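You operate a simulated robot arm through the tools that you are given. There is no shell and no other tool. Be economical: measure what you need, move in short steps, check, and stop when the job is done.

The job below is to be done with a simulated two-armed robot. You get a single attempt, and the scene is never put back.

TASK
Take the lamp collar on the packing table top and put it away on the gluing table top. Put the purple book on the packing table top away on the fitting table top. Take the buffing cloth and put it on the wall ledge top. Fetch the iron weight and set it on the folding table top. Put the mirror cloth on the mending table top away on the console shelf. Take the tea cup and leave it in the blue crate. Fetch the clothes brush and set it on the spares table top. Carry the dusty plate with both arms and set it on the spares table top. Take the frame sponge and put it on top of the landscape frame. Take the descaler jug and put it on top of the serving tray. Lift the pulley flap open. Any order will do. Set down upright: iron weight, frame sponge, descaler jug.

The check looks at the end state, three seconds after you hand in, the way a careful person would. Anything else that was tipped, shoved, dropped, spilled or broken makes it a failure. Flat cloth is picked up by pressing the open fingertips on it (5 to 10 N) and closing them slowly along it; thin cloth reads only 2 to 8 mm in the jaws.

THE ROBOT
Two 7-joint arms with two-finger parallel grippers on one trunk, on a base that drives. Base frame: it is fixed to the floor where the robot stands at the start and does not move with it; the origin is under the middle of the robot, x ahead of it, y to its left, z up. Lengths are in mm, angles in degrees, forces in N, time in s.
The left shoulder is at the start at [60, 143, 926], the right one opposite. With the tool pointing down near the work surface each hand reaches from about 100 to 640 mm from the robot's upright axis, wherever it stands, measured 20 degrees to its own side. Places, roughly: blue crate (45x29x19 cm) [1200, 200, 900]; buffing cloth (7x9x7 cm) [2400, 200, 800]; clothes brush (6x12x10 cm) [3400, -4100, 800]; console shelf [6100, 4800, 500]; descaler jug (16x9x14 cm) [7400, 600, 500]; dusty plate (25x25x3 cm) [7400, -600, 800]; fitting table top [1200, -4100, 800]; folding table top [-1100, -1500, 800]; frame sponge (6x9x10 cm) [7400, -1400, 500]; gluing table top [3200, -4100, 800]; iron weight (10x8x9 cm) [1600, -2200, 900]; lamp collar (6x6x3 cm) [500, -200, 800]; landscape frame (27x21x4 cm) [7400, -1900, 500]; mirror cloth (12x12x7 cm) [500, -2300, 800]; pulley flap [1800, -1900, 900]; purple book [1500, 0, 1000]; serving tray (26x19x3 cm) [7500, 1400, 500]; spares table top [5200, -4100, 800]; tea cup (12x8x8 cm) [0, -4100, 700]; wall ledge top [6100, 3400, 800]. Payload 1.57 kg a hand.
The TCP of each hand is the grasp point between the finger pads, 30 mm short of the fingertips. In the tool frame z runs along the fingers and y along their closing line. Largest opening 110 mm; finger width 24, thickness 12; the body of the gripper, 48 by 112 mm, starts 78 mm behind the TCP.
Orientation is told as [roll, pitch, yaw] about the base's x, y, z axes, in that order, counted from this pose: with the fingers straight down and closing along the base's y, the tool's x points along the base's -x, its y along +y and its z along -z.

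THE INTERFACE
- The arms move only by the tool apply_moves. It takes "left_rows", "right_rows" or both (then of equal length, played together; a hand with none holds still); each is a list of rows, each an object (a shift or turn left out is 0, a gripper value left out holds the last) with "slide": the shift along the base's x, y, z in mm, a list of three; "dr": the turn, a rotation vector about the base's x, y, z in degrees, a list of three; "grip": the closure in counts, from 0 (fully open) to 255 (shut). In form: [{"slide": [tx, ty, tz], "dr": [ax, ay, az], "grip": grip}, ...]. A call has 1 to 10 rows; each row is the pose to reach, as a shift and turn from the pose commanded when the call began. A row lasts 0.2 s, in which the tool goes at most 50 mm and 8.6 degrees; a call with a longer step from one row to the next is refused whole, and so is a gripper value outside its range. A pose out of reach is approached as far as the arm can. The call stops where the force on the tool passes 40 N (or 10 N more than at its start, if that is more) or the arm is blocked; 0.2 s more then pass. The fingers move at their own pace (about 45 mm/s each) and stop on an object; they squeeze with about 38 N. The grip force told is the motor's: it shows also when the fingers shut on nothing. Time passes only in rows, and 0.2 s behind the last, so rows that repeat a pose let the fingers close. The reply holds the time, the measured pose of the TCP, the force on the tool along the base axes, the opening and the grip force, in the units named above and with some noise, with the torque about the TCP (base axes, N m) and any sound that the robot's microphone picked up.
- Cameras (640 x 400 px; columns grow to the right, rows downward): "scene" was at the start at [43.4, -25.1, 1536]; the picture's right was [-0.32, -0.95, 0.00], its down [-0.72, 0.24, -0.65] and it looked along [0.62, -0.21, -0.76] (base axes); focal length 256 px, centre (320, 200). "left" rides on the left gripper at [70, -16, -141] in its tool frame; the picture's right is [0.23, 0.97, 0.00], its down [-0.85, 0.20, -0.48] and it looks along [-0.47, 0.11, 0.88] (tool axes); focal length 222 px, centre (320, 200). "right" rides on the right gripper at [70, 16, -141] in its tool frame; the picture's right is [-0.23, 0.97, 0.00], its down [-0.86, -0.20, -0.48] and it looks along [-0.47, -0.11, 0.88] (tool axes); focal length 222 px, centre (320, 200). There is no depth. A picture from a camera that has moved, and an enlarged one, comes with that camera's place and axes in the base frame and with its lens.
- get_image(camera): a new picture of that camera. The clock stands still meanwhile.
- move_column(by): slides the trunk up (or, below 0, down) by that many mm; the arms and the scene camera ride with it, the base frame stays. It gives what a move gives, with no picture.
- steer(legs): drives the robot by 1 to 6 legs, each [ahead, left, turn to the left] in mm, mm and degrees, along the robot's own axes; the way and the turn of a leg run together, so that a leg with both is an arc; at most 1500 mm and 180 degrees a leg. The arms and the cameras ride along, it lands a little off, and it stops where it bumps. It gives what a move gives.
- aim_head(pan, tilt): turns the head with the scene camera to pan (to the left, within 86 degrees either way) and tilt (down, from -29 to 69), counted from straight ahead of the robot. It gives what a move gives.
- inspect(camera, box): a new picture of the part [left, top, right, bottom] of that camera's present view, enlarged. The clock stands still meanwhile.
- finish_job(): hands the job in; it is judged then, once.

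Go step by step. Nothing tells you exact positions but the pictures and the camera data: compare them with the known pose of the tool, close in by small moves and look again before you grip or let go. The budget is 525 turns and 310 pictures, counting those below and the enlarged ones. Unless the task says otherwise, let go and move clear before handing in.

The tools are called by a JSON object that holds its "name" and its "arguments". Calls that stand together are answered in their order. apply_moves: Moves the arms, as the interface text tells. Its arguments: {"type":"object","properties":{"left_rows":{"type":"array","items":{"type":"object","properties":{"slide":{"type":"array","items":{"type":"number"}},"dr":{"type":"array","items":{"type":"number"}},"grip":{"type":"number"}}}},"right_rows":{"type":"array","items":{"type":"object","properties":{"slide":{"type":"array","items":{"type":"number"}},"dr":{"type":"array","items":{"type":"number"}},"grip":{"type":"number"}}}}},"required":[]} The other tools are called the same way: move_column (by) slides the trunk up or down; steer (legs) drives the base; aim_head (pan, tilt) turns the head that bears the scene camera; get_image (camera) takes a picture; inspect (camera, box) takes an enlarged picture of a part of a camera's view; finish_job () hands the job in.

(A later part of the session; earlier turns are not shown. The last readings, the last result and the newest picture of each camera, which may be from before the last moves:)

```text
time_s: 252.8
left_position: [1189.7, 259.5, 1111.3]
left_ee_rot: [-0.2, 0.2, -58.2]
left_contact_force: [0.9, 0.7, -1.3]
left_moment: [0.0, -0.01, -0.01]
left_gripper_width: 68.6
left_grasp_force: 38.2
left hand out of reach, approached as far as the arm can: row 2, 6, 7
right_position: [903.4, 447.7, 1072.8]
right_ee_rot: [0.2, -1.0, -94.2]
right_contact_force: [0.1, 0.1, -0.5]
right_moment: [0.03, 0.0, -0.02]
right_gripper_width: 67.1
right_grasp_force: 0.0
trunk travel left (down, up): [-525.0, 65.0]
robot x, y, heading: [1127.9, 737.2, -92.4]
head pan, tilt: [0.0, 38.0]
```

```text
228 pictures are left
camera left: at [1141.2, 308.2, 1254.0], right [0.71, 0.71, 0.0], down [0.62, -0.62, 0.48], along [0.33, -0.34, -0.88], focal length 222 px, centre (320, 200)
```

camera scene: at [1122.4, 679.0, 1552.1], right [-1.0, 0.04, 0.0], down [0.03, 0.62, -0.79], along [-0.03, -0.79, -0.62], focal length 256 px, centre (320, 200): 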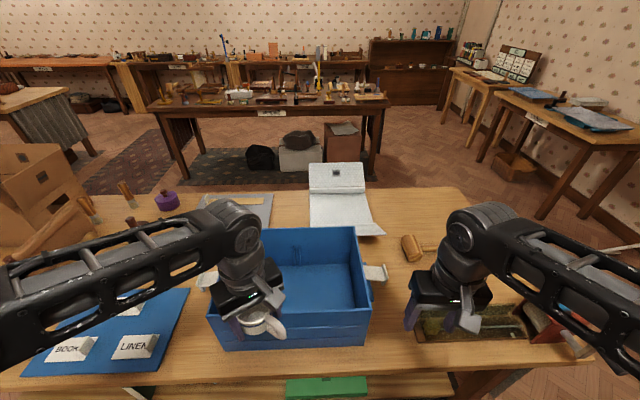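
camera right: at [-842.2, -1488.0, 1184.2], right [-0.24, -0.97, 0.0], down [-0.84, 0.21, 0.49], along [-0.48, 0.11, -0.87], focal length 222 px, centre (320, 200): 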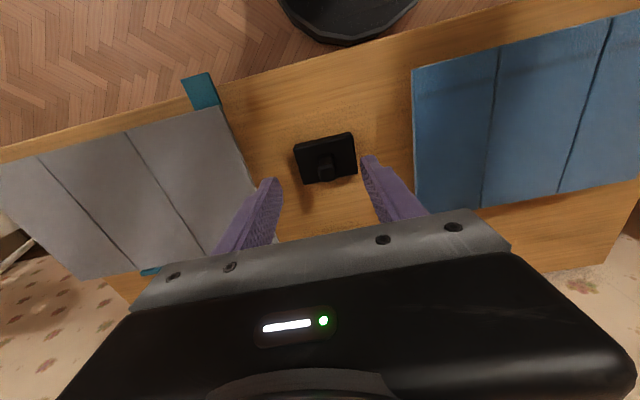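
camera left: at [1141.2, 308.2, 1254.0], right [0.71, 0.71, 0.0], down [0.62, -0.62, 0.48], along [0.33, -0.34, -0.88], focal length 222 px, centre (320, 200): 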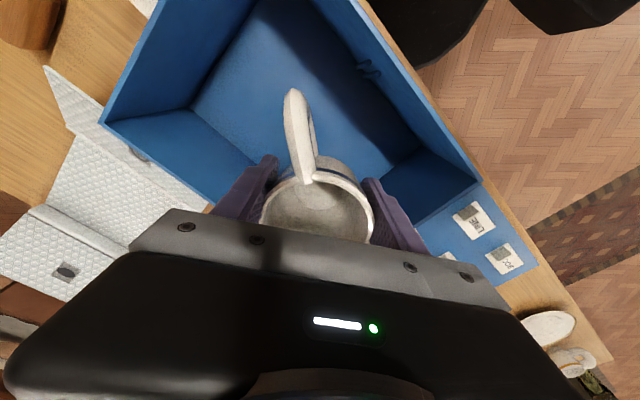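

{"name": "apply_moves", "arguments": {"left_rows": [{"slide": [0, -3, -40]}, {"slide": [0, -6, -85]}, {"slide": [0, -10, -130]}, {"slide": [0, -10, -175]}, {"slide": [0, -10, -210]}, {"slide": [0, -10, -230]}, {"slide": [0, -10, -230]}]}}

{"name": "get_image", "arguments": {"camera": "left"}}

```text
time_s: 254.4
left_position: [1190.2, 249.3, 881.4]
left_ee_rot: [-0.2, 0.4, -58.1]
left_contact_force: [-0.3, 0.0, -1.4]
left_moment: [0.03, -0.03, -0.02]
left_gripper_width: 68.3
left_grasp_force: 37.7
right_position: [903.2, 446.2, 1072.4]
right_ee_rot: [0.1, -1.0, -94.2]
right_contact_force: [0.5, 0.1, 0.0]
right_moment: [0.01, -0.01, 0.0]
right_gripper_width: 66.7
right_grasp_force: 0.1
trunk travel left (down, up): [-525.0, 65.0]
robot x, y, heading: [1123.3, 735.6, -92.2]
head pan, tilt: [0.0, 38.0]
```

```text
227 pictures are left
camera left: at [1141.5, 298.7, 1024.1], right [0.71, 0.71, 0.0], down [0.62, -0.62, 0.47], along [0.33, -0.34, -0.88], focal length 222 px, centre (320, 200)
```

left: 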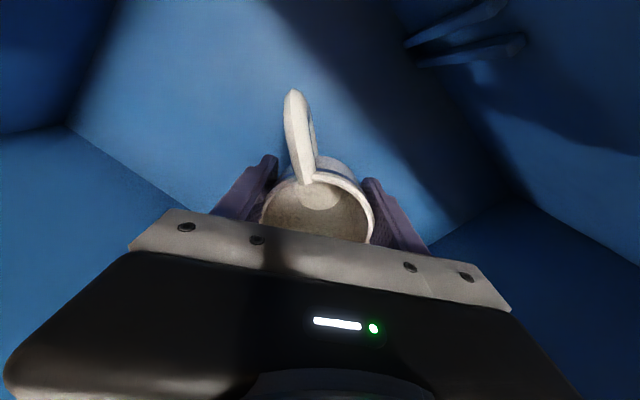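

{"name": "apply_moves", "arguments": {"left_rows": [{"slide": [0, 0, -4]}, {"slide": [0, 0, -8]}, {"slide": [0, 0, -11]}, {"slide": [0, 0, -14]}, {"slide": [0, 0, -17]}, {"slide": [0, 0, -20]}, {"slide": [0, 0, -23]}]}}

```text
time_s: 256.0
left_position: [1190.0, 249.0, 858.2]
left_ee_rot: [-0.2, 0.3, -58.1]
left_contact_force: [0.7, 0.5, -2.5]
left_moment: [-0.01, 0.02, 0.02]
left_gripper_width: 68.4
left_grasp_force: 37.5
right_position: [904.6, 446.0, 1072.4]
right_ee_rot: [0.0, -0.9, -94.2]
right_contact_force: [0.0, -0.7, 0.1]
right_moment: [0.02, 0.0, -0.02]
right_gripper_width: 66.7
right_grasp_force: 0.1
trunk travel left (down, up): [-525.0, 65.0]
robot x, y, heading: [1125.5, 735.8, -92.2]
head pan, tilt: [0.0, 38.0]
```

{"name": "apply_moves", "arguments": {"left_rows": [{"slide": [0, 0, -3]}, {"slide": [0, 0, -6]}, {"slide": [0, 0, -9]}, {"slide": [0, 0, -12]}, {"slide": [0, 0, -15]}, {"slide": [0, 0, -18]}]}}

```text
time_s: 257.4
left_position: [1190.4, 250.2, 843.3]
left_ee_rot: [-0.4, 0.2, -58.1]
left_contact_force: [5.6, -0.2, 26.5]
left_moment: [-0.13, 0.13, 0.03]
left_gripper_width: 68.5
left_grasp_force: 38.3
right_position: [903.8, 448.2, 1073.0]
right_ee_rot: [0.0, -1.1, -94.3]
right_contact_force: [-0.4, 0.3, 0.3]
right_moment: [-0.01, -0.02, -0.02]
right_gripper_width: 66.9
right_grasp_force: 0.0
trunk travel left (down, up): [-525.0, 65.0]
robot x, y, heading: [1126.9, 736.8, -92.5]
head pan, tilt: [0.0, 38.0]
```

Cup is on the crate floor. I release and lift out.

{"name": "apply_moves", "arguments": {"left_rows": [{"slide": [0, 0, 2], "grip": 70}, {"slide": [0, 0, 2], "grip": 40}, {"slide": [0, 0, 2], "grip": 20}, {"slide": [0, 0, 2], "grip": 10}, {"slide": [0, 0, 30]}, {"slide": [0, 0, 75]}, {"slide": [0, 0, 120]}, {"slide": [0, 0, 165]}, {"slide": [0, 0, 205]}, {"slide": [0, 10, 240]}]}}

{"name": "get_image", "arguments": {"camera": "left"}}

```text
time_s: 259.6
left_position: [1192.4, 259.2, 1080.8]
left_ee_rot: [-0.2, 0.3, -58.0]
left_contact_force: [-0.8, -0.1, 0.3]
left_moment: [0.02, -0.02, -0.01]
left_gripper_width: 105.8
left_grasp_force: 0.0
right_position: [903.6, 448.2, 1073.4]
right_ee_rot: [0.1, -1.0, -94.2]
right_contact_force: [0.3, -0.5, -0.4]
right_moment: [0.0, 0.02, -0.02]
right_gripper_width: 66.8
right_grasp_force: 0.0
trunk travel left (down, up): [-525.0, 65.0]
robot x, y, heading: [1127.0, 737.1, -92.3]
head pan, tilt: [0.0, 38.0]
```

```text
226 pictures are left
camera left: at [1142.7, 310.1, 1223.9], right [0.71, 0.71, 0.0], down [0.62, -0.62, 0.47], along [0.33, -0.34, -0.88], focal length 222 px, centre (320, 200)
```

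left: 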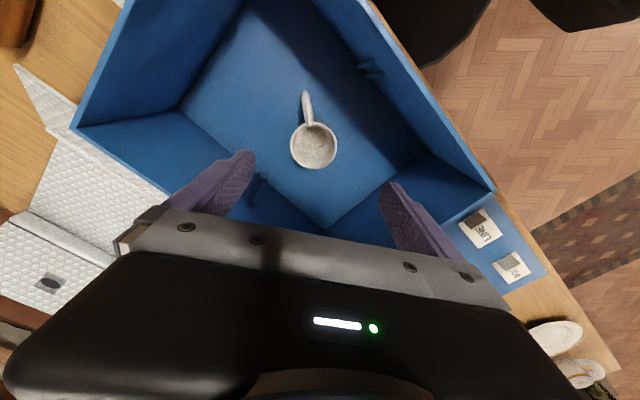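

The cup lies upright in the crate. Next the buffing cloth near (2400, 200): I tuck the left hand and drive along the north side.

{"name": "apply_moves", "arguments": {"left_rows": [{"slide": [10, 40, 20], "dr": [0, 0, -8]}, {"slide": [25, 80, 20], "dr": [0, 0, -16]}, {"slide": [40, 120, 20], "dr": [0, 0, -24]}, {"slide": [55, 155, 20], "dr": [0, 0, -32]}, {"slide": [60, 165, 20], "dr": [0, 0, -34]}]}}

{"name": "steer", "arguments": {"legs": [[-150, 0, 2], [0, 1150, 0]]}}

{"name": "aim_head", "arguments": {"pan": 0, "tilt": 40}}

{"name": "get_image", "arguments": {"camera": "scene"}}

```text
time_s: 260.8
left_position: [1250.3, 424.5, 1100.5]
left_ee_rot: [-0.2, 0.3, -92.3]
left_contact_force: [0.0, -0.2, 0.2]
left_moment: [-0.01, -0.03, 0.01]
left_gripper_width: 105.4
left_grasp_force: 0.1
right_position: [904.7, 446.5, 1072.6]
right_ee_rot: [0.1, -1.0, -94.2]
right_contact_force: [-0.7, 0.8, 0.3]
right_moment: [0.0, 0.03, 0.0]
right_gripper_width: 66.9
right_grasp_force: 0.1
trunk travel left (down, up): [-525.0, 65.0]
robot x, y, heading: [1126.3, 736.8, -92.0]
head pan, tilt: [0.0, 38.0]
```

```text
time_s: 267.6
left_position: [2411.4, 564.4, 1100.8]
left_ee_rot: [-0.2, 0.3, -90.7]
left_contact_force: [-0.1, 0.9, -0.4]
left_moment: [-0.02, 0.01, -0.03]
left_gripper_width: 105.6
left_grasp_force: 0.1
right_position: [2065.0, 579.4, 1071.4]
right_ee_rot: [-0.1, -1.0, -92.8]
right_contact_force: [-0.2, -0.4, 0.3]
right_moment: [-0.01, 0.02, -0.02]
right_gripper_width: 66.7
right_grasp_force: 0.0
trunk travel left (down, up): [-525.0, 65.0]
robot x, y, heading: [2278.1, 868.3, -91.0]
head pan, tilt: [0.0, 38.0]
```

```text
time_s: 268.2
left_position: [2408.6, 562.9, 1100.3]
left_ee_rot: [-0.2, 0.2, -90.8]
left_contact_force: [-0.8, -0.4, -0.3]
left_moment: [-0.01, 0.01, 0.01]
left_gripper_width: 105.7
left_grasp_force: 0.1
right_position: [2064.7, 577.5, 1071.7]
right_ee_rot: [0.0, -1.0, -92.9]
right_contact_force: [0.1, 0.7, -0.8]
right_moment: [0.02, 0.04, -0.05]
right_gripper_width: 66.8
right_grasp_force: 0.0
trunk travel left (down, up): [-525.0, 65.0]
robot x, y, heading: [2278.6, 875.4, -91.2]
head pan, tilt: [0.0, 40.0]
```

```text
225 pictures are left
camera scene: at [2278.2, 818.4, 1549.2], right [-1.0, 0.02, 0.0], down [0.01, 0.64, -0.77], along [-0.01, -0.77, -0.64], focal length 256 px, centre (320, 200)
```

scene: 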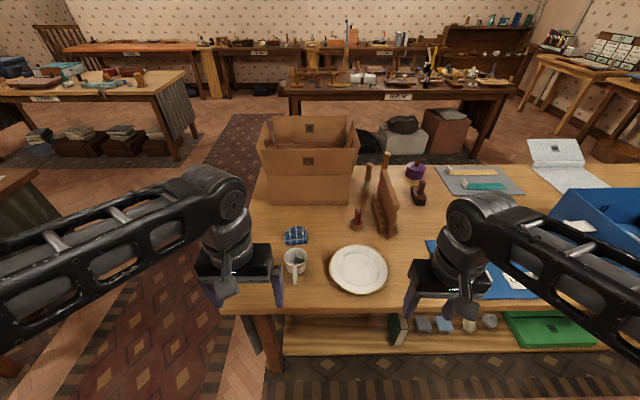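

{"name": "inspect", "arguments": {"camera": "scene", "box": [250, 205, 350, 285]}}

```text
5.00 times, centred on (300, 245) of scene
camera zoom: at [2278.2, 818.4, 1549.2], right [-1.0, 0.02, 0.0], down [0.01, 0.64, -0.77], along [-0.01, -0.77, -0.64], focal length 1279 px, centre (420, -25)
```

zoom: 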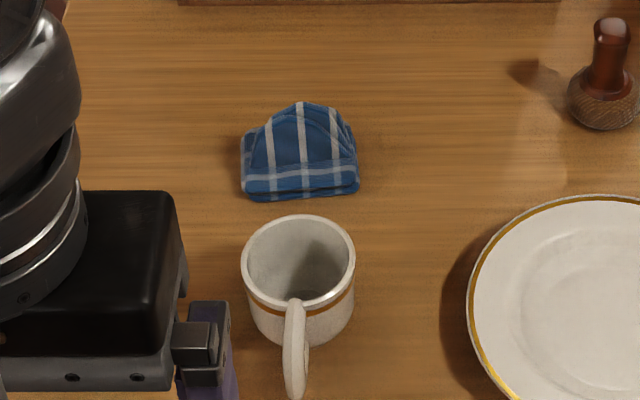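

The buffing cloth is the blue checked bundle at about (2366, 151). I'll approach it from the table's east end.

{"name": "steer", "arguments": {"legs": [[0, 630, 0], [860, 0, 0], [0, 0, -90]]}}

{"name": "aim_head", "arguments": {"pan": -10, "tilt": 45}}

{"name": "get_image", "arguments": {"camera": "scene"}}

```text
time_s: 279.7
left_position: [2598.0, -122.0, 1101.2]
left_ee_rot: [-0.1, 0.2, 179.8]
left_contact_force: [0.7, -0.1, 0.0]
left_moment: [-0.03, -0.05, 0.02]
left_gripper_width: 105.6
left_grasp_force: 0.1
right_position: [2609.7, 223.6, 1071.0]
right_ee_rot: [0.0, -1.0, 177.6]
right_contact_force: [0.7, 0.0, 0.0]
right_moment: [0.0, 0.0, 0.0]
right_gripper_width: 67.1
right_grasp_force: 0.1
trunk travel left (down, up): [-525.0, 65.0]
robot x, y, heading: [2909.0, 10.2, 179.6]
head pan, tilt: [0.0, 40.0]
```

```text
time_s: 280.4
left_position: [2596.2, -121.8, 1100.8]
left_ee_rot: [-0.2, 0.4, 179.6]
left_contact_force: [-0.4, -0.1, 0.5]
left_moment: [0.01, 0.02, 0.01]
left_gripper_width: 105.7
left_grasp_force: 0.0
right_position: [2609.6, 223.8, 1072.6]
right_ee_rot: [0.0, -1.0, 177.6]
right_contact_force: [0.6, 0.2, -0.6]
right_moment: [0.0, 0.01, 0.04]
right_gripper_width: 67.0
right_grasp_force: 0.1
trunk travel left (down, up): [-525.0, 65.0]
robot x, y, heading: [2905.3, 11.2, 179.7]
head pan, tilt: [-10.0, 45.0]
```

```text
223 pictures are left
camera scene: at [2855.8, 25.0, 1542.0], right [0.18, 0.98, 0.0], down [0.7, -0.13, -0.71], along [-0.7, 0.13, -0.71], focal length 256 px, centre (320, 200)
```

scene: 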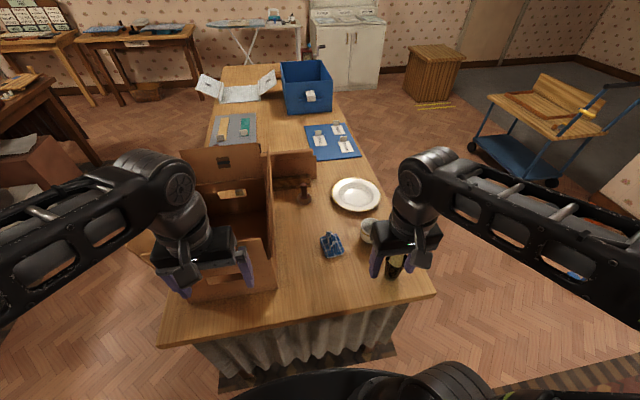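

{"name": "apply_moves", "arguments": {"right_rows": [{"slide": [-40, -12, 0], "grip": 0}, {"slide": [-82, -24, 0]}, {"slide": [-124, -36, 0]}, {"slide": [-165, -48, -15]}, {"slide": [-205, -58, -40]}, {"slide": [-240, -67, -70]}, {"slide": [-245, -68, -100]}, {"slide": [-245, -68, -120]}, {"slide": [-245, -68, -120]}]}}

{"name": "get_image", "arguments": {"camera": "right"}}

{"name": "inspect", "arguments": {"camera": "scene", "box": [290, 210, 390, 280]}}

```text
time_s: 282.4
left_position: [2598.0, -123.3, 1100.0]
left_ee_rot: [-0.2, 0.4, 179.7]
left_contact_force: [0.2, 0.1, -0.3]
left_moment: [0.01, 0.02, 0.0]
left_gripper_width: 105.9
left_grasp_force: 0.1
right_position: [2365.5, 156.1, 951.7]
right_ee_rot: [0.1, -1.0, 177.7]
right_contact_force: [-0.3, 0.3, 0.5]
right_moment: [0.01, 0.01, 0.03]
right_gripper_width: 109.6
right_grasp_force: 0.0
trunk travel left (down, up): [-525.0, 65.0]
robot x, y, heading: [2905.6, 11.6, 179.7]
head pan, tilt: [-10.0, 45.0]
```

```text
222 pictures are left
camera right: at [2436.6, 137.1, 1091.4], right [-0.27, -0.96, 0.0], down [-0.84, 0.23, 0.49], along [-0.48, 0.13, -0.87], focal length 222 px, centre (320, 200)
```

right: 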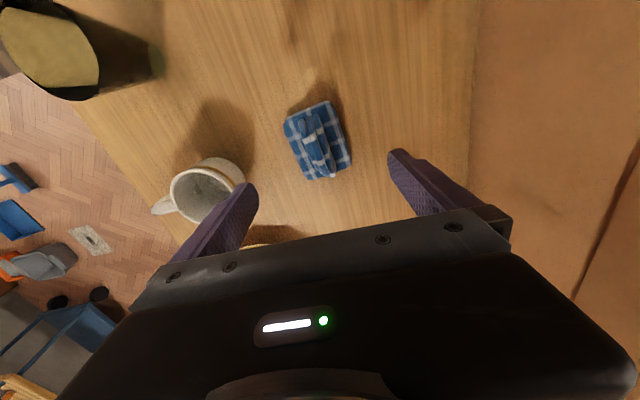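

```text
5.71 times, centred on (340, 245) of scene
camera zoom: at [2855.9, 25.1, 1542.0], right [0.18, 0.98, 0.0], down [0.7, -0.13, -0.71], along [-0.7, 0.13, -0.71], focal length 1462 px, centre (206, -57)
```

zoom: 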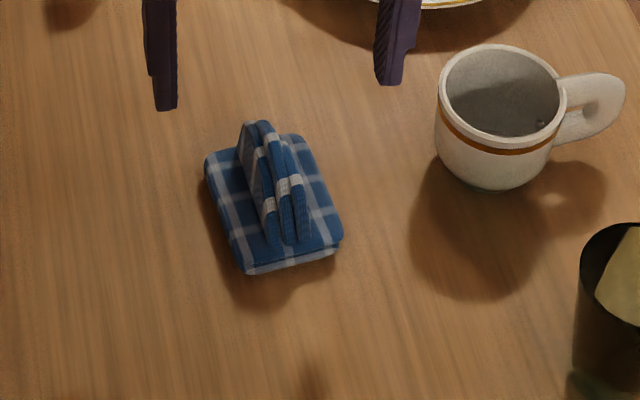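

The cloth has an upright ridge along x that I can pinch. I narrow the fingers (mug nearby) and go down over the ridge.

{"name": "apply_moves", "arguments": {"right_rows": [{"slide": [4, -2, -10], "grip": 80}, {"slide": [4, -2, -10], "grip": 80}, {"slide": [4, -2, -40], "grip": 80}, {"slide": [4, -2, -70], "grip": 80}, {"slide": [4, -2, -90], "grip": 80}, {"slide": [4, -2, -90], "grip": 80}]}}

{"name": "get_image", "arguments": {"camera": "right"}}

```text
time_s: 283.9
left_position: [2596.4, -122.9, 1100.7]
left_ee_rot: [-0.3, 0.3, 179.7]
left_contact_force: [-1.0, -0.1, -0.2]
left_moment: [-0.03, -0.05, -0.02]
left_gripper_width: 105.9
left_grasp_force: 0.0
right_position: [2369.0, 154.3, 861.6]
right_ee_rot: [0.1, -0.9, 177.5]
right_contact_force: [0.6, -0.5, 0.0]
right_moment: [-0.02, 0.01, 0.0]
right_gripper_width: 75.7
right_grasp_force: 0.0
trunk travel left (down, up): [-525.0, 65.0]
robot x, y, heading: [2906.0, 13.7, 179.5]
head pan, tilt: [-10.0, 45.0]
```

```text
220 pictures are left
camera right: at [2440.5, 136.2, 1001.9], right [-0.27, -0.96, 0.01], down [-0.84, 0.23, 0.49], along [-0.48, 0.13, -0.87], focal length 222 px, centre (320, 200)
```

right: 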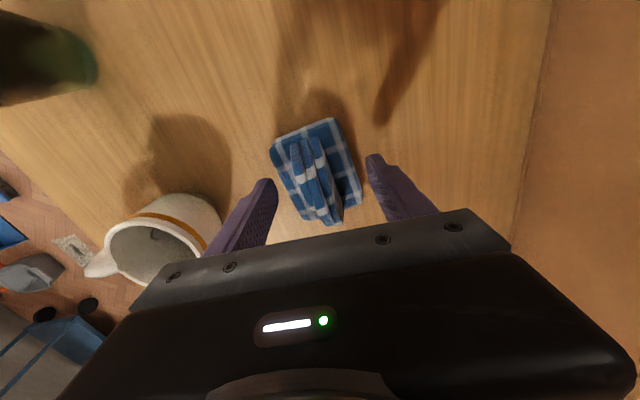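

{"name": "apply_moves", "arguments": {"right_rows": [{"slide": [0, 0, -6], "grip": 110}, {"slide": [0, 0, -6], "grip": 140}, {"slide": [0, 0, -6], "grip": 170}, {"slide": [0, 0, -6], "grip": 200}, {"slide": [0, 0, -6], "grip": 230}, {"slide": [0, 0, -6], "grip": 255}, {"slide": [0, 0, -6], "grip": 255}, {"slide": [0, 0, -6], "grip": 255}]}}

{"name": "get_image", "arguments": {"camera": "right"}}

```text
time_s: 285.6
left_position: [2597.9, -123.0, 1100.7]
left_ee_rot: [-0.2, 0.3, 179.6]
left_contact_force: [0.2, -0.4, -0.1]
left_moment: [0.0, 0.03, -0.01]
left_gripper_width: 105.5
left_grasp_force: 0.0
right_position: [2369.3, 155.3, 855.8]
right_ee_rot: [0.1, -1.1, 177.5]
right_contact_force: [-0.3, -0.8, 0.3]
right_moment: [0.05, -0.03, 0.03]
right_gripper_width: 23.2
right_grasp_force: 35.3
trunk travel left (down, up): [-525.0, 65.0]
robot x, y, heading: [2905.6, 12.0, 179.4]
head pan, tilt: [-10.0, 45.0]
```

```text
219 pictures are left
camera right: at [2440.6, 136.2, 996.1], right [-0.27, -0.96, 0.0], down [-0.84, 0.23, 0.49], along [-0.48, 0.13, -0.87], focal length 222 px, centre (320, 200)
```

right: 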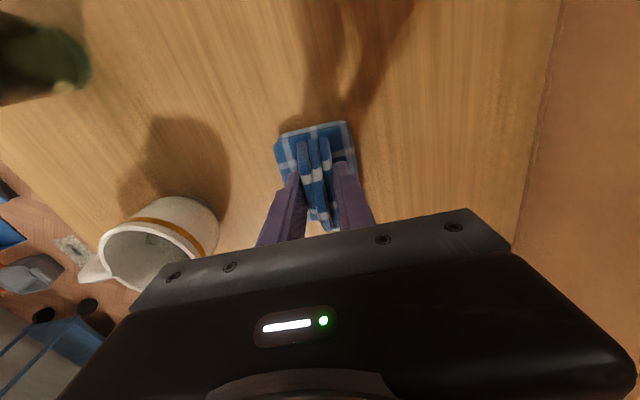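

Ridge pinched (23 mm). I lift.

{"name": "apply_moves", "arguments": {"right_rows": [{"slide": [0, 0, 10]}, {"slide": [0, 0, 40]}, {"slide": [0, 0, 80]}, {"slide": [0, 0, 125]}, {"slide": [10, 0, 170]}, {"slide": [40, 10, 200]}, {"slide": [80, 20, 215]}]}}

{"name": "get_image", "arguments": {"camera": "right"}}

```text
time_s: 287.2
left_position: [2597.1, -122.7, 1101.6]
left_ee_rot: [0.0, 0.2, 179.7]
left_contact_force: [0.4, -0.7, -0.1]
left_moment: [-0.03, 0.03, 0.0]
left_gripper_width: 105.9
left_grasp_force: 0.1
right_position: [2449.6, 175.1, 1072.4]
right_ee_rot: [-0.1, -1.0, 177.7]
right_contact_force: [0.6, 0.3, 0.1]
right_moment: [-0.01, 0.01, 0.03]
right_gripper_width: 23.2
right_grasp_force: 35.5
trunk travel left (down, up): [-525.0, 65.0]
robot x, y, heading: [2909.3, 9.5, 179.3]
head pan, tilt: [-10.0, 45.0]
```

```text
218 pictures are left
camera right: at [2521.4, 156.0, 1211.8], right [-0.27, -0.96, 0.0], down [-0.84, 0.23, 0.49], along [-0.48, 0.13, -0.87], focal length 222 px, centre (320, 200)
```

right: 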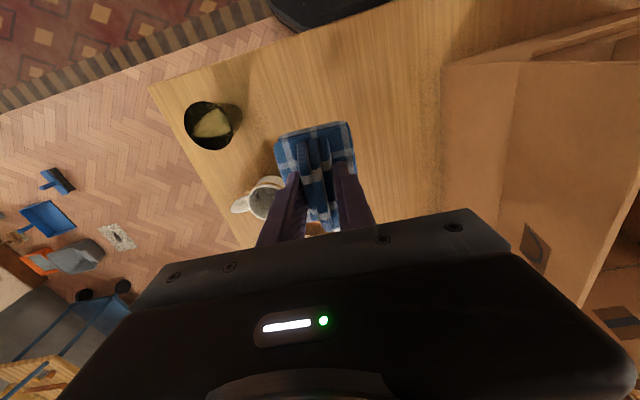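

The cloth is held. Now to the pulley flap from the mending table's north side with the left hand.

{"name": "steer", "arguments": {"legs": [[-300, 0, 0], [0, 0, 90], [900, 0, 0], [0, -1500, 0]]}}

{"name": "aim_head", "arguments": {"pan": 5, "tilt": 38}}

{"name": "get_image", "arguments": {"camera": "scene"}}

```text
time_s: 304.6
left_position: [1822.2, -1208.4, 1101.6]
left_ee_rot: [-0.2, 0.3, -90.1]
left_contact_force: [-0.3, -0.1, -0.4]
left_moment: [-0.02, -0.02, 0.02]
left_gripper_width: 105.6
left_grasp_force: 0.1
right_position: [1526.6, -1359.2, 1071.3]
right_ee_rot: [0.1, -1.1, -92.1]
right_contact_force: [0.1, -0.3, 0.2]
right_moment: [0.0, -0.02, 0.0]
right_gripper_width: 23.0
right_grasp_force: 35.0
trunk travel left (down, up): [-525.0, 65.0]
robot x, y, heading: [1687.3, -899.7, -90.2]
head pan, tilt: [-10.0, 45.0]
```

```text
time_s: 305.4
left_position: [1821.9, -1208.6, 1100.5]
left_ee_rot: [-0.2, 0.3, -90.0]
left_contact_force: [-0.6, -0.4, 0.5]
left_moment: [0.0, -0.01, 0.01]
left_gripper_width: 105.7
left_grasp_force: 0.1
right_position: [1526.2, -1360.1, 1070.2]
right_ee_rot: [0.0, -0.9, -92.1]
right_contact_force: [0.2, -0.1, 0.0]
right_moment: [-0.02, 0.0, 0.0]
right_gripper_width: 22.9
right_grasp_force: 35.6
trunk travel left (down, up): [-525.0, 65.0]
robot x, y, heading: [1686.0, -900.6, -90.5]
head pan, tilt: [5.0, 38.0]
```

```text
217 pictures are left
camera scene: at [1694.9, -956.6, 1552.2], right [-1.0, -0.08, 0.0], down [-0.05, 0.61, -0.79], along [0.06, -0.79, -0.62], focal length 256 px, centre (320, 200)
```

scene: 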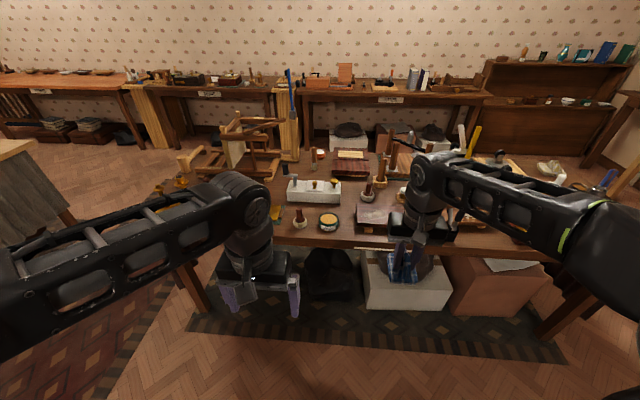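

{"name": "apply_moves", "arguments": {"right_rows": [{"slide": [-10, 40, 0]}, {"slide": [-20, 80, 10]}, {"slide": [-30, 120, 20]}, {"slide": [-40, 140, 30]}]}}

{"name": "steer", "arguments": {"legs": [[480, 0, 0]]}}

{"name": "aim_head", "arguments": {"pan": 5, "tilt": 52}}

{"name": "get_image", "arguments": {"camera": "scene"}}

```text
time_s: 306.4
left_position: [1823.2, -1208.4, 1100.4]
left_ee_rot: [-0.2, 0.3, -90.2]
left_contact_force: [-0.1, 0.1, 0.4]
left_moment: [0.04, 0.0, 0.03]
left_gripper_width: 105.6
left_grasp_force: 0.0
right_position: [1486.8, -1217.3, 1101.5]
right_ee_rot: [0.1, -1.0, -92.1]
right_contact_force: [0.1, 0.6, -0.2]
right_moment: [0.02, -0.01, -0.02]
right_gripper_width: 23.4
right_grasp_force: 35.5
trunk travel left (down, up): [-525.0, 65.0]
robot x, y, heading: [1688.3, -899.8, -90.4]
head pan, tilt: [5.0, 38.0]
```

```text
time_s: 309.2
left_position: [1822.9, -1685.4, 1101.6]
left_ee_rot: [-0.2, 0.2, -90.0]
left_contact_force: [0.1, 0.3, -0.7]
left_moment: [0.02, 0.01, 0.0]
left_gripper_width: 105.7
left_grasp_force: 0.1
right_position: [1486.4, -1696.4, 1100.7]
right_ee_rot: [-0.1, -1.0, -91.9]
right_contact_force: [-0.2, -0.2, -1.5]
right_moment: [0.0, -0.01, 0.01]
right_gripper_width: 23.1
right_grasp_force: 35.8
trunk travel left (down, up): [-525.0, 65.0]
robot x, y, heading: [1688.5, -1378.4, -90.0]
head pan, tilt: [5.0, 38.0]
```

```text
time_s: 310.0
left_position: [1821.6, -1685.2, 1099.8]
left_ee_rot: [-0.2, 0.3, -89.9]
left_contact_force: [-0.4, -0.1, 0.8]
left_moment: [-0.01, 0.02, 0.01]
left_gripper_width: 105.5
left_grasp_force: 0.1
right_position: [1485.5, -1695.5, 1100.0]
right_ee_rot: [0.1, -1.1, -92.0]
right_contact_force: [0.6, -0.1, -0.4]
right_moment: [0.04, 0.02, 0.0]
right_gripper_width: 23.1
right_grasp_force: 34.9
trunk travel left (down, up): [-525.0, 65.0]
robot x, y, heading: [1686.3, -1378.1, -90.0]
head pan, tilt: [5.0, 52.0]
```

```text
216 pictures are left
camera scene: at [1692.8, -1422.1, 1532.4], right [-1.0, -0.09, 0.0], down [-0.07, 0.78, -0.62], along [0.05, -0.61, -0.79], focal length 256 px, centre (320, 200)
```

scene: 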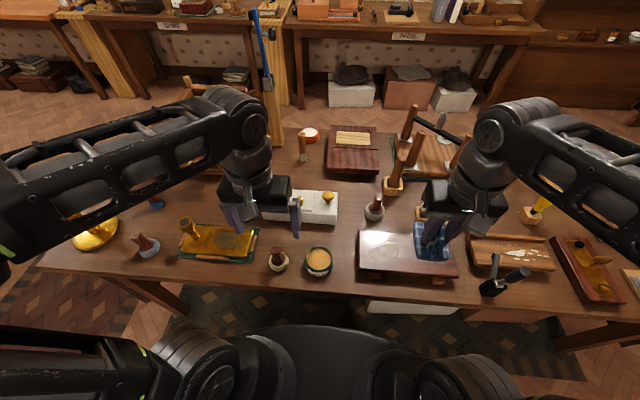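

{"name": "inspect", "arguments": {"camera": "scene", "box": [255, 170, 355, 240]}}

{"name": "get_image", "arguments": {"camera": "left"}}

```text
5.71 times, centred on (305, 205) of scene
camera zoom: at [1692.8, -1422.1, 1532.4], right [-1.0, -0.09, 0.0], down [-0.07, 0.78, -0.62], along [0.05, -0.61, -0.79], focal length 1462 px, centre (406, 171)
```

zoom: 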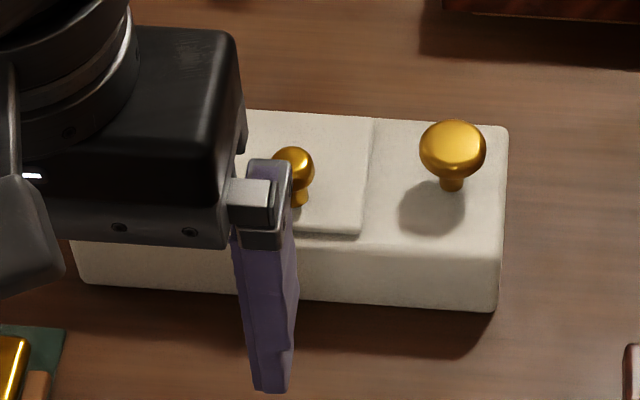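

```text
214 pictures are left
camera left: at [1806.9, -1616.5, 1243.1], right [0.97, 0.23, 0.0], down [0.2, -0.86, 0.47], along [0.11, -0.46, -0.88], focal length 222 px, centre (320, 200)
```

left: 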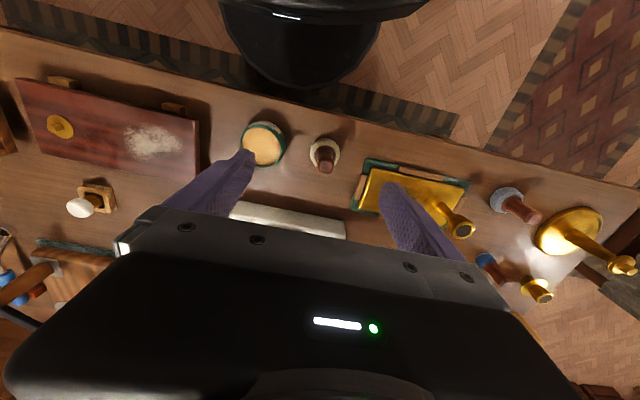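

The flap's knob ball is at about (1797, -1916, 887), hinge at y≈-1990. I tilt the left hand 30° forward and come above the knob.

{"name": "apply_moves", "arguments": {"left_rows": [{"slide": [-5, -20, 0], "dr": [-7.5, 0, 0], "grip": 130}, {"slide": [-10, -50, -10], "dr": [-15, 0, 0]}, {"slide": [-15, -85, -30], "dr": [-22.5, 0, 0]}, {"slide": [-20, -120, -55], "dr": [-30, 0, 0]}, {"slide": [-25, -155, -80], "dr": [-30, 0, 0]}, {"slide": [-25, -180, -110], "dr": [-30, 0, 0]}, {"slide": [-25, -188, -130], "dr": [-30, 0, 0]}, {"slide": [-25, -188, -130], "dr": [-30, 0, 0]}]}}

{"name": "get_image", "arguments": {"camera": "left"}}

{"name": "inspect", "arguments": {"camera": "scene", "box": [255, 150, 375, 240]}}

```text
time_s: 311.8
left_position: [1796.7, -1872.1, 971.4]
left_ee_rot: [-0.2, -29.8, -89.9]
left_contact_force: [0.6, -0.5, -1.1]
left_moment: [-0.01, 0.01, -0.03]
left_gripper_width: 53.8
left_grasp_force: 0.0
right_position: [1486.7, -1695.8, 1101.5]
right_ee_rot: [0.0, -1.0, -92.0]
right_contact_force: [0.6, -0.2, 0.0]
right_moment: [-0.04, 0.0, -0.01]
right_gripper_width: 22.9
right_grasp_force: 35.5
trunk travel left (down, up): [-525.0, 65.0]
robot x, y, heading: [1690.4, -1378.1, -89.9]
head pan, tilt: [5.0, 52.0]
```

```text
213 pictures are left
camera left: at [1781.4, -1742.5, 1059.9], right [0.97, 0.2, -0.12], down [0.2, -0.5, 0.84], along [0.11, -0.84, -0.53], focal length 222 px, centre (320, 200)
```

left: 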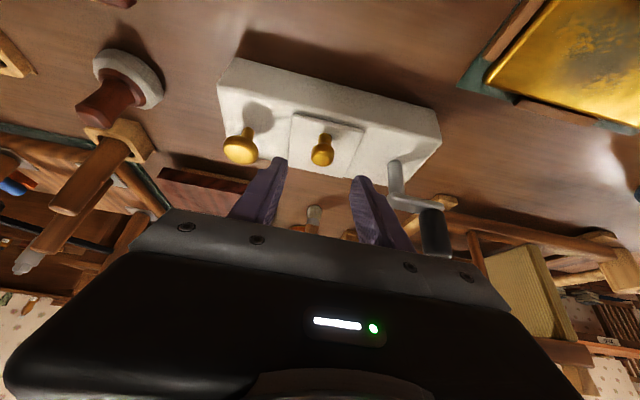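

```text
4.44 times, centred on (315, 195) of scene
camera zoom: at [1692.8, -1421.8, 1532.4], right [-1.0, -0.09, 0.0], down [-0.07, 0.79, -0.62], along [0.05, -0.61, -0.79], focal length 1137 px, centre (342, 222)
```

zoom: 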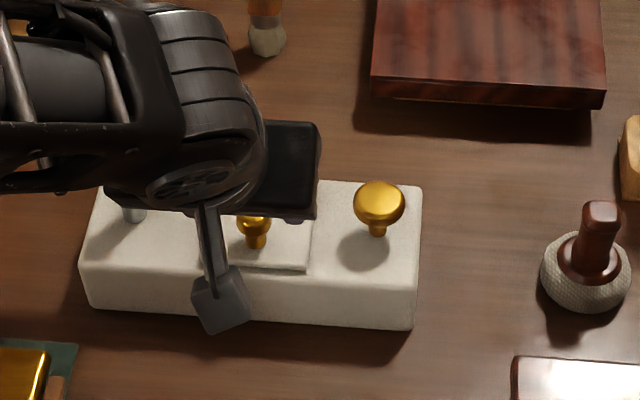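

{"name": "apply_moves", "arguments": {"left_rows": [{"slide": [1, -20, -35]}, {"slide": [2, -38, -66]}, {"slide": [2, -47, -80]}, {"slide": [2, -47, -80]}]}}

{"name": "get_image", "arguments": {"camera": "left"}}

```text
time_s: 312.7
left_position: [1796.4, -1921.6, 899.2]
left_ee_rot: [-0.4, -30.8, -90.0]
left_contact_force: [0.3, 4.7, 25.6]
left_moment: [0.04, -0.76, 0.29]
left_gripper_width: 54.4
left_grasp_force: 0.3
right_position: [1487.0, -1692.5, 1101.8]
right_ee_rot: [0.0, -1.1, -92.0]
right_contact_force: [0.5, -0.2, 0.1]
right_moment: [0.02, 0.0, -0.03]
right_gripper_width: 22.9
right_grasp_force: 35.2
trunk travel left (down, up): [-525.0, 65.0]
robot x, y, heading: [1684.1, -1372.9, -90.2]
head pan, tilt: [5.0, 52.0]
stopped in row 4 (left hand): the force on the tool passed its limit (the readings are from after the stop); the commanded pose is now the measured one
```

```text
211 pictures are left
camera left: at [1781.9, -1790.1, 985.9], right [0.97, 0.19, -0.12], down [0.2, -0.49, 0.85], along [0.1, -0.85, -0.52], focal length 222 px, centre (320, 200)
```

left: 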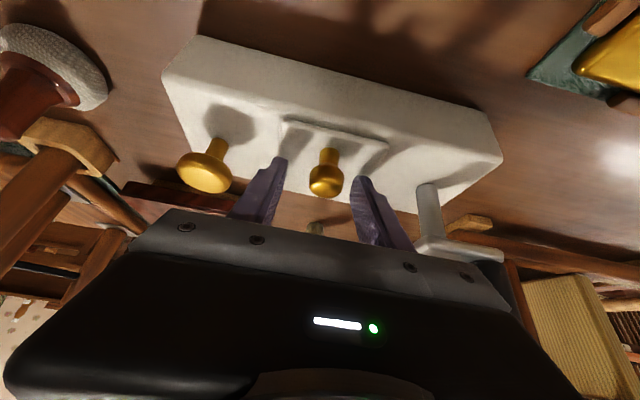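

Tips touched the plate (top ≈867), so the ball is right at TCP height. I back 4 mm, centre 5 mm in +x, and close on the knob.

{"name": "apply_moves", "arguments": {"left_rows": [{"slide": [5, 5, 4]}, {"slide": [5, 5, 4], "grip": 170}, {"slide": [5, 5, 4], "grip": 200}, {"slide": [5, 5, 4], "grip": 230}, {"slide": [5, 5, 4], "grip": 230}, {"slide": [5, 5, 4], "grip": 230}]}}

{"name": "get_image", "arguments": {"camera": "left"}}

```text
time_s: 314.1
left_position: [1798.9, -1915.0, 899.6]
left_ee_rot: [-0.4, -30.2, -90.1]
left_contact_force: [-10.4, 1.2, 14.2]
left_moment: [0.03, -0.23, 0.0]
left_gripper_width: 26.0
left_grasp_force: 8.8
right_position: [1484.8, -1694.5, 1101.5]
right_ee_rot: [0.1, -1.1, -91.9]
right_contact_force: [-0.3, -0.4, -0.1]
right_moment: [0.0, 0.01, 0.01]
right_gripper_width: 23.0
right_grasp_force: 35.3
trunk travel left (down, up): [-525.0, 65.0]
robot x, y, heading: [1687.6, -1375.1, -90.3]
head pan, tilt: [5.0, 52.0]
```

```text
210 pictures are left
camera left: at [1785.0, -1784.1, 987.2], right [0.97, 0.19, -0.12], down [0.2, -0.5, 0.84], along [0.1, -0.85, -0.52], focal length 222 px, centre (320, 200)
```

left: 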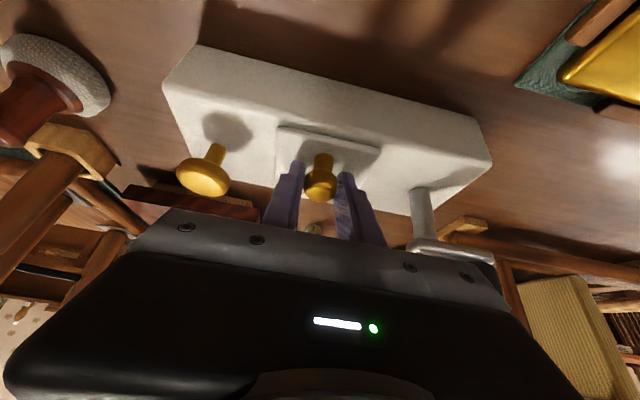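

{"name": "apply_moves", "arguments": {"left_rows": [{"slide": [-3, 2, 4]}, {"slide": [-3, 2, 4], "grip": 255}, {"slide": [-3, 2, 4], "grip": 255}, {"slide": [-3, 2, 4], "grip": 255}]}}

```text
time_s: 315.1
left_position: [1798.5, -1915.1, 899.9]
left_ee_rot: [-0.2, -30.0, -90.0]
left_contact_force: [-10.2, -11.3, -18.8]
left_moment: [0.74, -0.04, 0.08]
left_gripper_width: 25.0
left_grasp_force: 36.2
right_position: [1485.8, -1697.2, 1099.5]
right_ee_rot: [0.1, -0.9, -92.0]
right_contact_force: [0.6, -1.3, -0.8]
right_moment: [0.01, 0.01, 0.0]
right_gripper_width: 23.2
right_grasp_force: 35.6
trunk travel left (down, up): [-525.0, 65.0]
robot x, y, heading: [1688.4, -1379.8, -90.1]
head pan, tilt: [5.0, 52.0]
```

{"name": "apply_moves", "arguments": {"left_rows": [{"slide": [0, -2, 4]}, {"slide": [0, -4, 8]}, {"slide": [0, -6, 12]}]}}

{"name": "get_image", "arguments": {"camera": "left"}}

```text
time_s: 315.9
left_position: [1799.3, -1921.9, 913.4]
left_ee_rot: [-0.1, -30.1, -90.0]
left_contact_force: [-9.6, 0.1, -16.3]
left_moment: [0.92, -0.05, -0.03]
left_gripper_width: 24.8
left_grasp_force: 36.5
right_position: [1485.3, -1695.4, 1100.3]
right_ee_rot: [0.1, -1.0, -91.9]
right_contact_force: [0.2, -0.4, -0.4]
right_moment: [0.01, 0.01, 0.03]
right_gripper_width: 22.7
right_grasp_force: 35.5
trunk travel left (down, up): [-525.0, 65.0]
robot x, y, heading: [1687.9, -1378.2, -90.3]
head pan, tilt: [5.0, 52.0]
```

```text
209 pictures are left
camera left: at [1784.1, -1789.9, 1002.1], right [0.97, 0.19, -0.12], down [0.2, -0.5, 0.84], along [0.11, -0.84, -0.53], focal length 222 px, centre (320, 200)
```

left: 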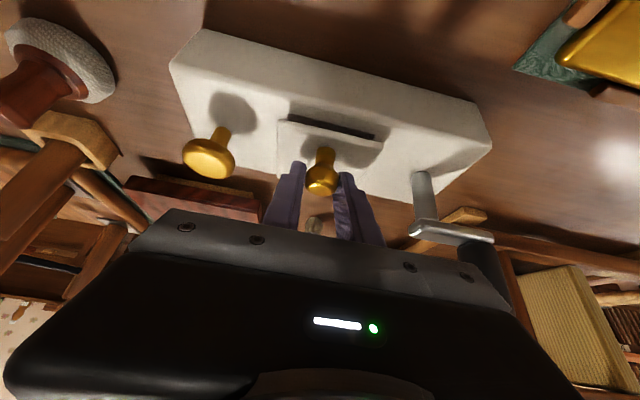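

The flap is lifting; the hinge is at the far side as assumed. I follow the arc in small steps.

{"name": "apply_moves", "arguments": {"left_rows": [{"slide": [-1, -5, 5]}, {"slide": [-1, -11, 10]}, {"slide": [-1, -16, 15]}, {"slide": [-1, -22, 19]}, {"slide": [-1, -28, 23]}, {"slide": [-1, -35, 26]}, {"slide": [-1, -42, 28]}, {"slide": [-1, -49, 30]}]}}

{"name": "get_image", "arguments": {"camera": "left"}}

```text
time_s: 317.7
left_position: [1798.4, -1971.5, 948.9]
left_ee_rot: [-0.4, -30.9, -89.9]
left_contact_force: [-0.3, 0.3, 1.6]
left_moment: [0.13, -0.01, -0.01]
left_gripper_width: 0.0
left_grasp_force: 20.9
right_position: [1486.7, -1694.6, 1102.0]
right_ee_rot: [0.1, -0.9, -92.0]
right_contact_force: [-0.4, 0.5, -0.1]
right_moment: [0.02, 0.02, -0.01]
right_gripper_width: 23.3
right_grasp_force: 35.6
trunk travel left (down, up): [-525.0, 65.0]
robot x, y, heading: [1687.1, -1378.9, -90.2]
head pan, tilt: [5.0, 52.0]
```

```text
208 pictures are left
camera left: at [1784.4, -1840.5, 1035.5], right [0.97, 0.19, -0.12], down [0.2, -0.49, 0.85], along [0.1, -0.85, -0.52], focal length 222 px, centre (320, 200)
```

left: 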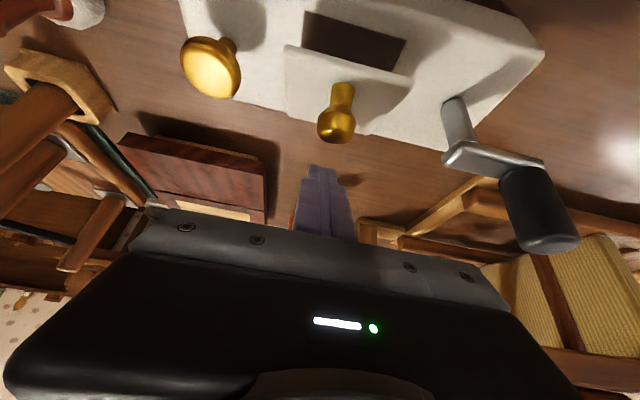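

The grip slipped off but the flap stays partly open on its own. I raise the hand and look.

{"name": "apply_moves", "arguments": {"left_rows": [{"slide": [0, 30, 30]}, {"slide": [0, 70, 50]}, {"slide": [0, 110, 60]}, {"slide": [0, 150, 60]}]}}

{"name": "get_image", "arguments": {"camera": "left"}}

{"name": "inspect", "arguments": {"camera": "scene", "box": [255, 150, 375, 240]}}

```text
time_s: 318.7
left_position: [1799.6, -1816.9, 1005.5]
left_ee_rot: [-0.2, -30.3, -89.9]
left_contact_force: [-0.3, -0.2, -0.3]
left_moment: [-0.01, 0.0, -0.01]
left_gripper_width: 0.0
left_grasp_force: 21.4
right_position: [1486.1, -1694.5, 1101.8]
right_ee_rot: [0.0, -1.2, -92.0]
right_contact_force: [-0.3, 0.0, -0.9]
right_moment: [-0.02, -0.01, 0.0]
right_gripper_width: 22.9
right_grasp_force: 35.8
trunk travel left (down, up): [-525.0, 65.0]
robot x, y, heading: [1684.1, -1379.2, -89.8]
head pan, tilt: [5.0, 52.0]
```

```text
207 pictures are left
camera left: at [1784.3, -1686.0, 1093.2], right [0.97, 0.19, -0.12], down [0.2, -0.5, 0.84], along [0.1, -0.85, -0.52], focal length 222 px, centre (320, 200)
```

left: 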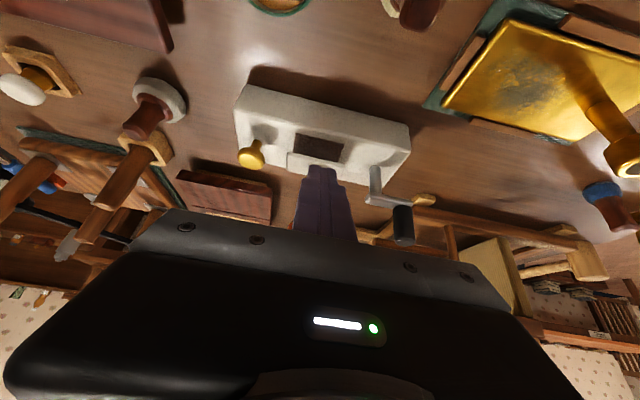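

```text
4.44 times, centred on (315, 195) of scene
camera zoom: at [1693.0, -1420.7, 1532.4], right [-1.0, -0.09, 0.0], down [-0.07, 0.78, -0.62], along [0.05, -0.61, -0.79], focal length 1137 px, centre (342, 222)
```

zoom: 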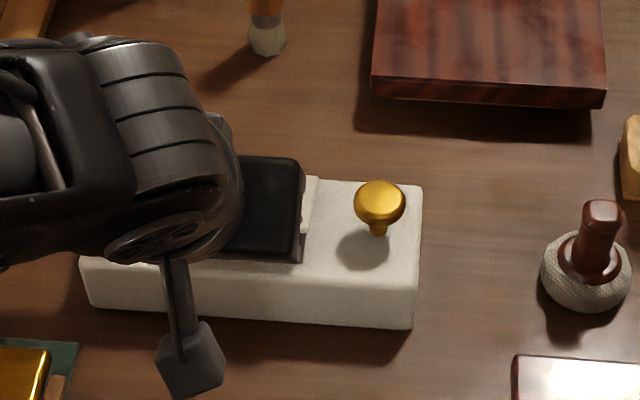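

{"name": "inspect", "arguments": {"camera": "left", "box": [220, 70, 430, 200]}}

```text
3.05 times, centred on (325, 135) of left
camera zoom: at [1784.3, -1686.0, 1093.2], right [0.97, 0.19, -0.12], down [0.2, -0.5, 0.84], along [0.1, -0.85, -0.52], focal length 677 px, centre (305, 398)
```

zoom: 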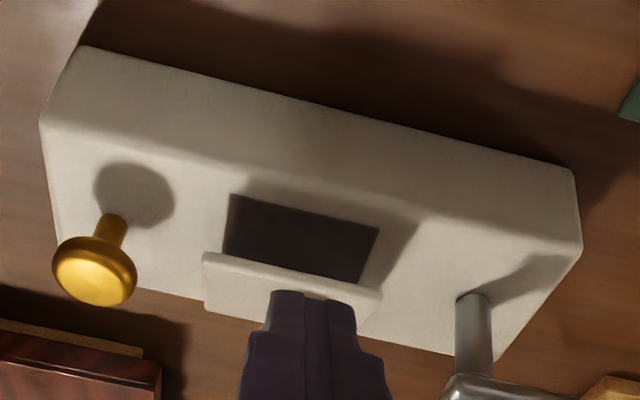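

The flap is open ~22° with a slot under it. I'll put the closed fingertips under its lip from the robot side and swing it up: first tilt to 55° and go to the pre-position.

{"name": "apply_moves", "arguments": {"left_rows": [{"slide": [0, 5, -10], "dr": [-8, 0, 0], "grip": 255}, {"slide": [0, 5, -30], "dr": [-16, 0, 0]}, {"slide": [0, -5, -55], "dr": [-25, 0, 0]}, {"slide": [0, -25, -75], "dr": [-25, 0, 0]}, {"slide": [0, -39, -90], "dr": [-25, 0, 0]}, {"slide": [0, -39, -90], "dr": [-25, 0, 0]}]}}

{"name": "get_image", "arguments": {"camera": "left"}}

{"name": "inspect", "arguments": {"camera": "scene", "box": [245, 150, 375, 245]}}

```text
refused: row 3 steps farther than a row can; nothing moved
```

```text
204 pictures are left
camera left: at [1784.3, -1686.0, 1093.2], right [0.97, 0.19, -0.12], down [0.2, -0.5, 0.84], along [0.1, -0.85, -0.52], focal length 222 px, centre (320, 200)
```

left: 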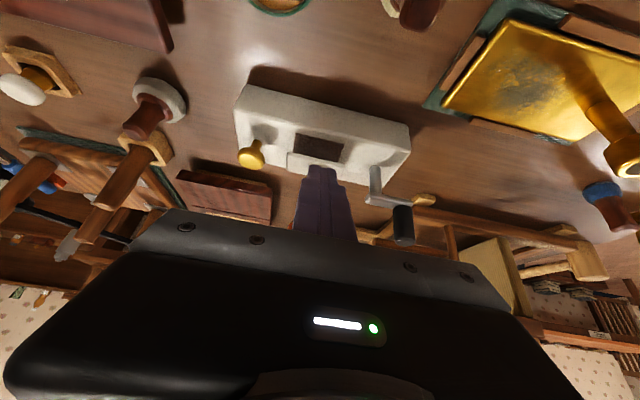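

```text
4.21 times, centred on (310, 198) of scene
camera zoom: at [1693.0, -1420.7, 1532.4], right [-1.0, -0.09, 0.0], down [-0.07, 0.78, -0.62], along [0.05, -0.61, -0.79], focal length 1077 px, centre (362, 210)
```

zoom: 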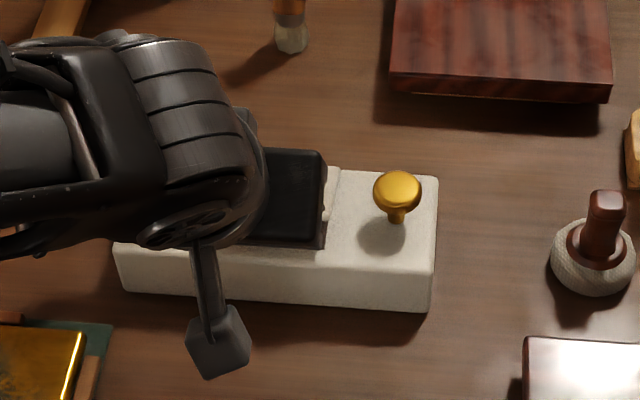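

{"name": "apply_moves", "arguments": {"left_rows": [{"slide": [0, 5, -10], "dr": [-8.3, 0, 0], "grip": 255}, {"slide": [0, 5, -30], "dr": [-16.6, 0, 0]}, {"slide": [0, -5, -55], "dr": [-25, 0, 0]}, {"slide": [0, -25, -75], "dr": [-25, 0, 0]}, {"slide": [0, -39, -90], "dr": [-25, 0, 0]}, {"slide": [0, -39, -90], "dr": [-25, 0, 0]}]}}

{"name": "get_image", "arguments": {"camera": "left"}}

```text
time_s: 320.1
left_position: [1792.5, -1873.2, 912.8]
left_ee_rot: [-0.3, -55.3, -89.9]
left_contact_force: [-0.2, -0.4, 1.0]
left_moment: [0.05, 0.0, -0.01]
left_gripper_width: 0.0
left_grasp_force: 21.1
left hand out of reach, approached as far as the arm can: row 2, 3, 4, 5, 6
right_position: [1486.7, -1694.2, 1101.9]
right_ee_rot: [-0.1, -1.0, -91.9]
right_contact_force: [0.6, 0.1, -0.5]
right_moment: [0.0, 0.0, -0.01]
right_gripper_width: 23.3
right_grasp_force: 35.9
trunk travel left (down, up): [-525.0, 65.0]
robot x, y, heading: [1683.6, -1379.3, -89.9]
head pan, tilt: [5.0, 52.0]
```

```text
202 pictures are left
camera left: at [1778.0, -1717.5, 937.2], right [0.97, 0.13, -0.19], down [0.2, -0.09, 0.97], along [0.11, -0.99, -0.12], focal length 222 px, centre (320, 200)
```

left: 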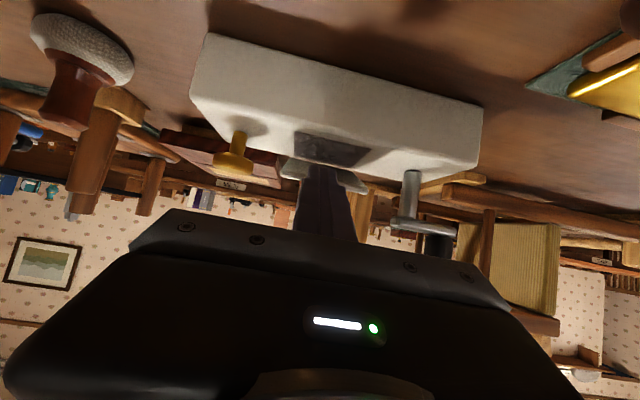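

{"name": "apply_moves", "arguments": {"left_rows": [{"slide": [3, 0, -10]}, {"slide": [5, 0, -19]}, {"slide": [5, -8, -22]}, {"slide": [5, -16, -25]}, {"slide": [5, -24, -26]}]}}

{"name": "get_image", "arguments": {"camera": "left"}}

```text
time_s: 320.8
left_position: [1794.6, -1866.5, 888.0]
left_ee_rot: [-0.3, -54.0, -90.4]
left_contact_force: [-0.5, 22.0, 3.2]
left_moment: [0.0, -0.05, -0.02]
left_gripper_width: 0.1
left_grasp_force: 21.1
right_position: [1486.3, -1692.6, 1099.9]
right_ee_rot: [-0.1, -1.1, -92.0]
right_contact_force: [-0.6, 0.2, -0.3]
right_moment: [0.06, 0.05, 0.01]
right_gripper_width: 23.2
right_grasp_force: 35.4
trunk travel left (down, up): [-525.0, 65.0]
robot x, y, heading: [1681.9, -1378.0, -90.4]
head pan, tilt: [5.0, 52.0]
stopped in row 3 (left hand): the force on the tool passed its limit (the readings are from after the stop); the commanded pose is now the measured one
```

```text
201 pictures are left
camera left: at [1782.2, -1711.6, 915.2], right [0.97, 0.12, -0.19], down [0.2, -0.12, 0.97], along [0.09, -0.99, -0.14], focal length 222 px, centre (320, 200)
```

left: 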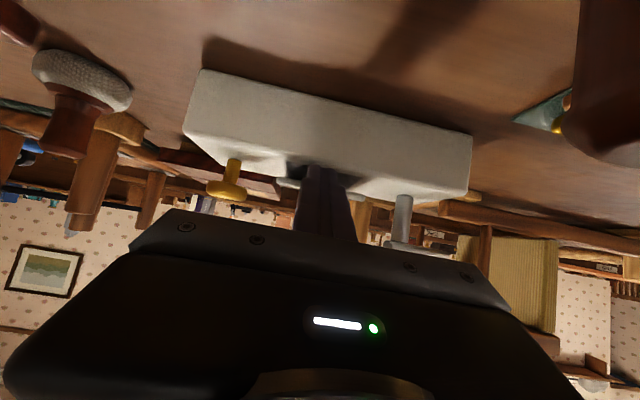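

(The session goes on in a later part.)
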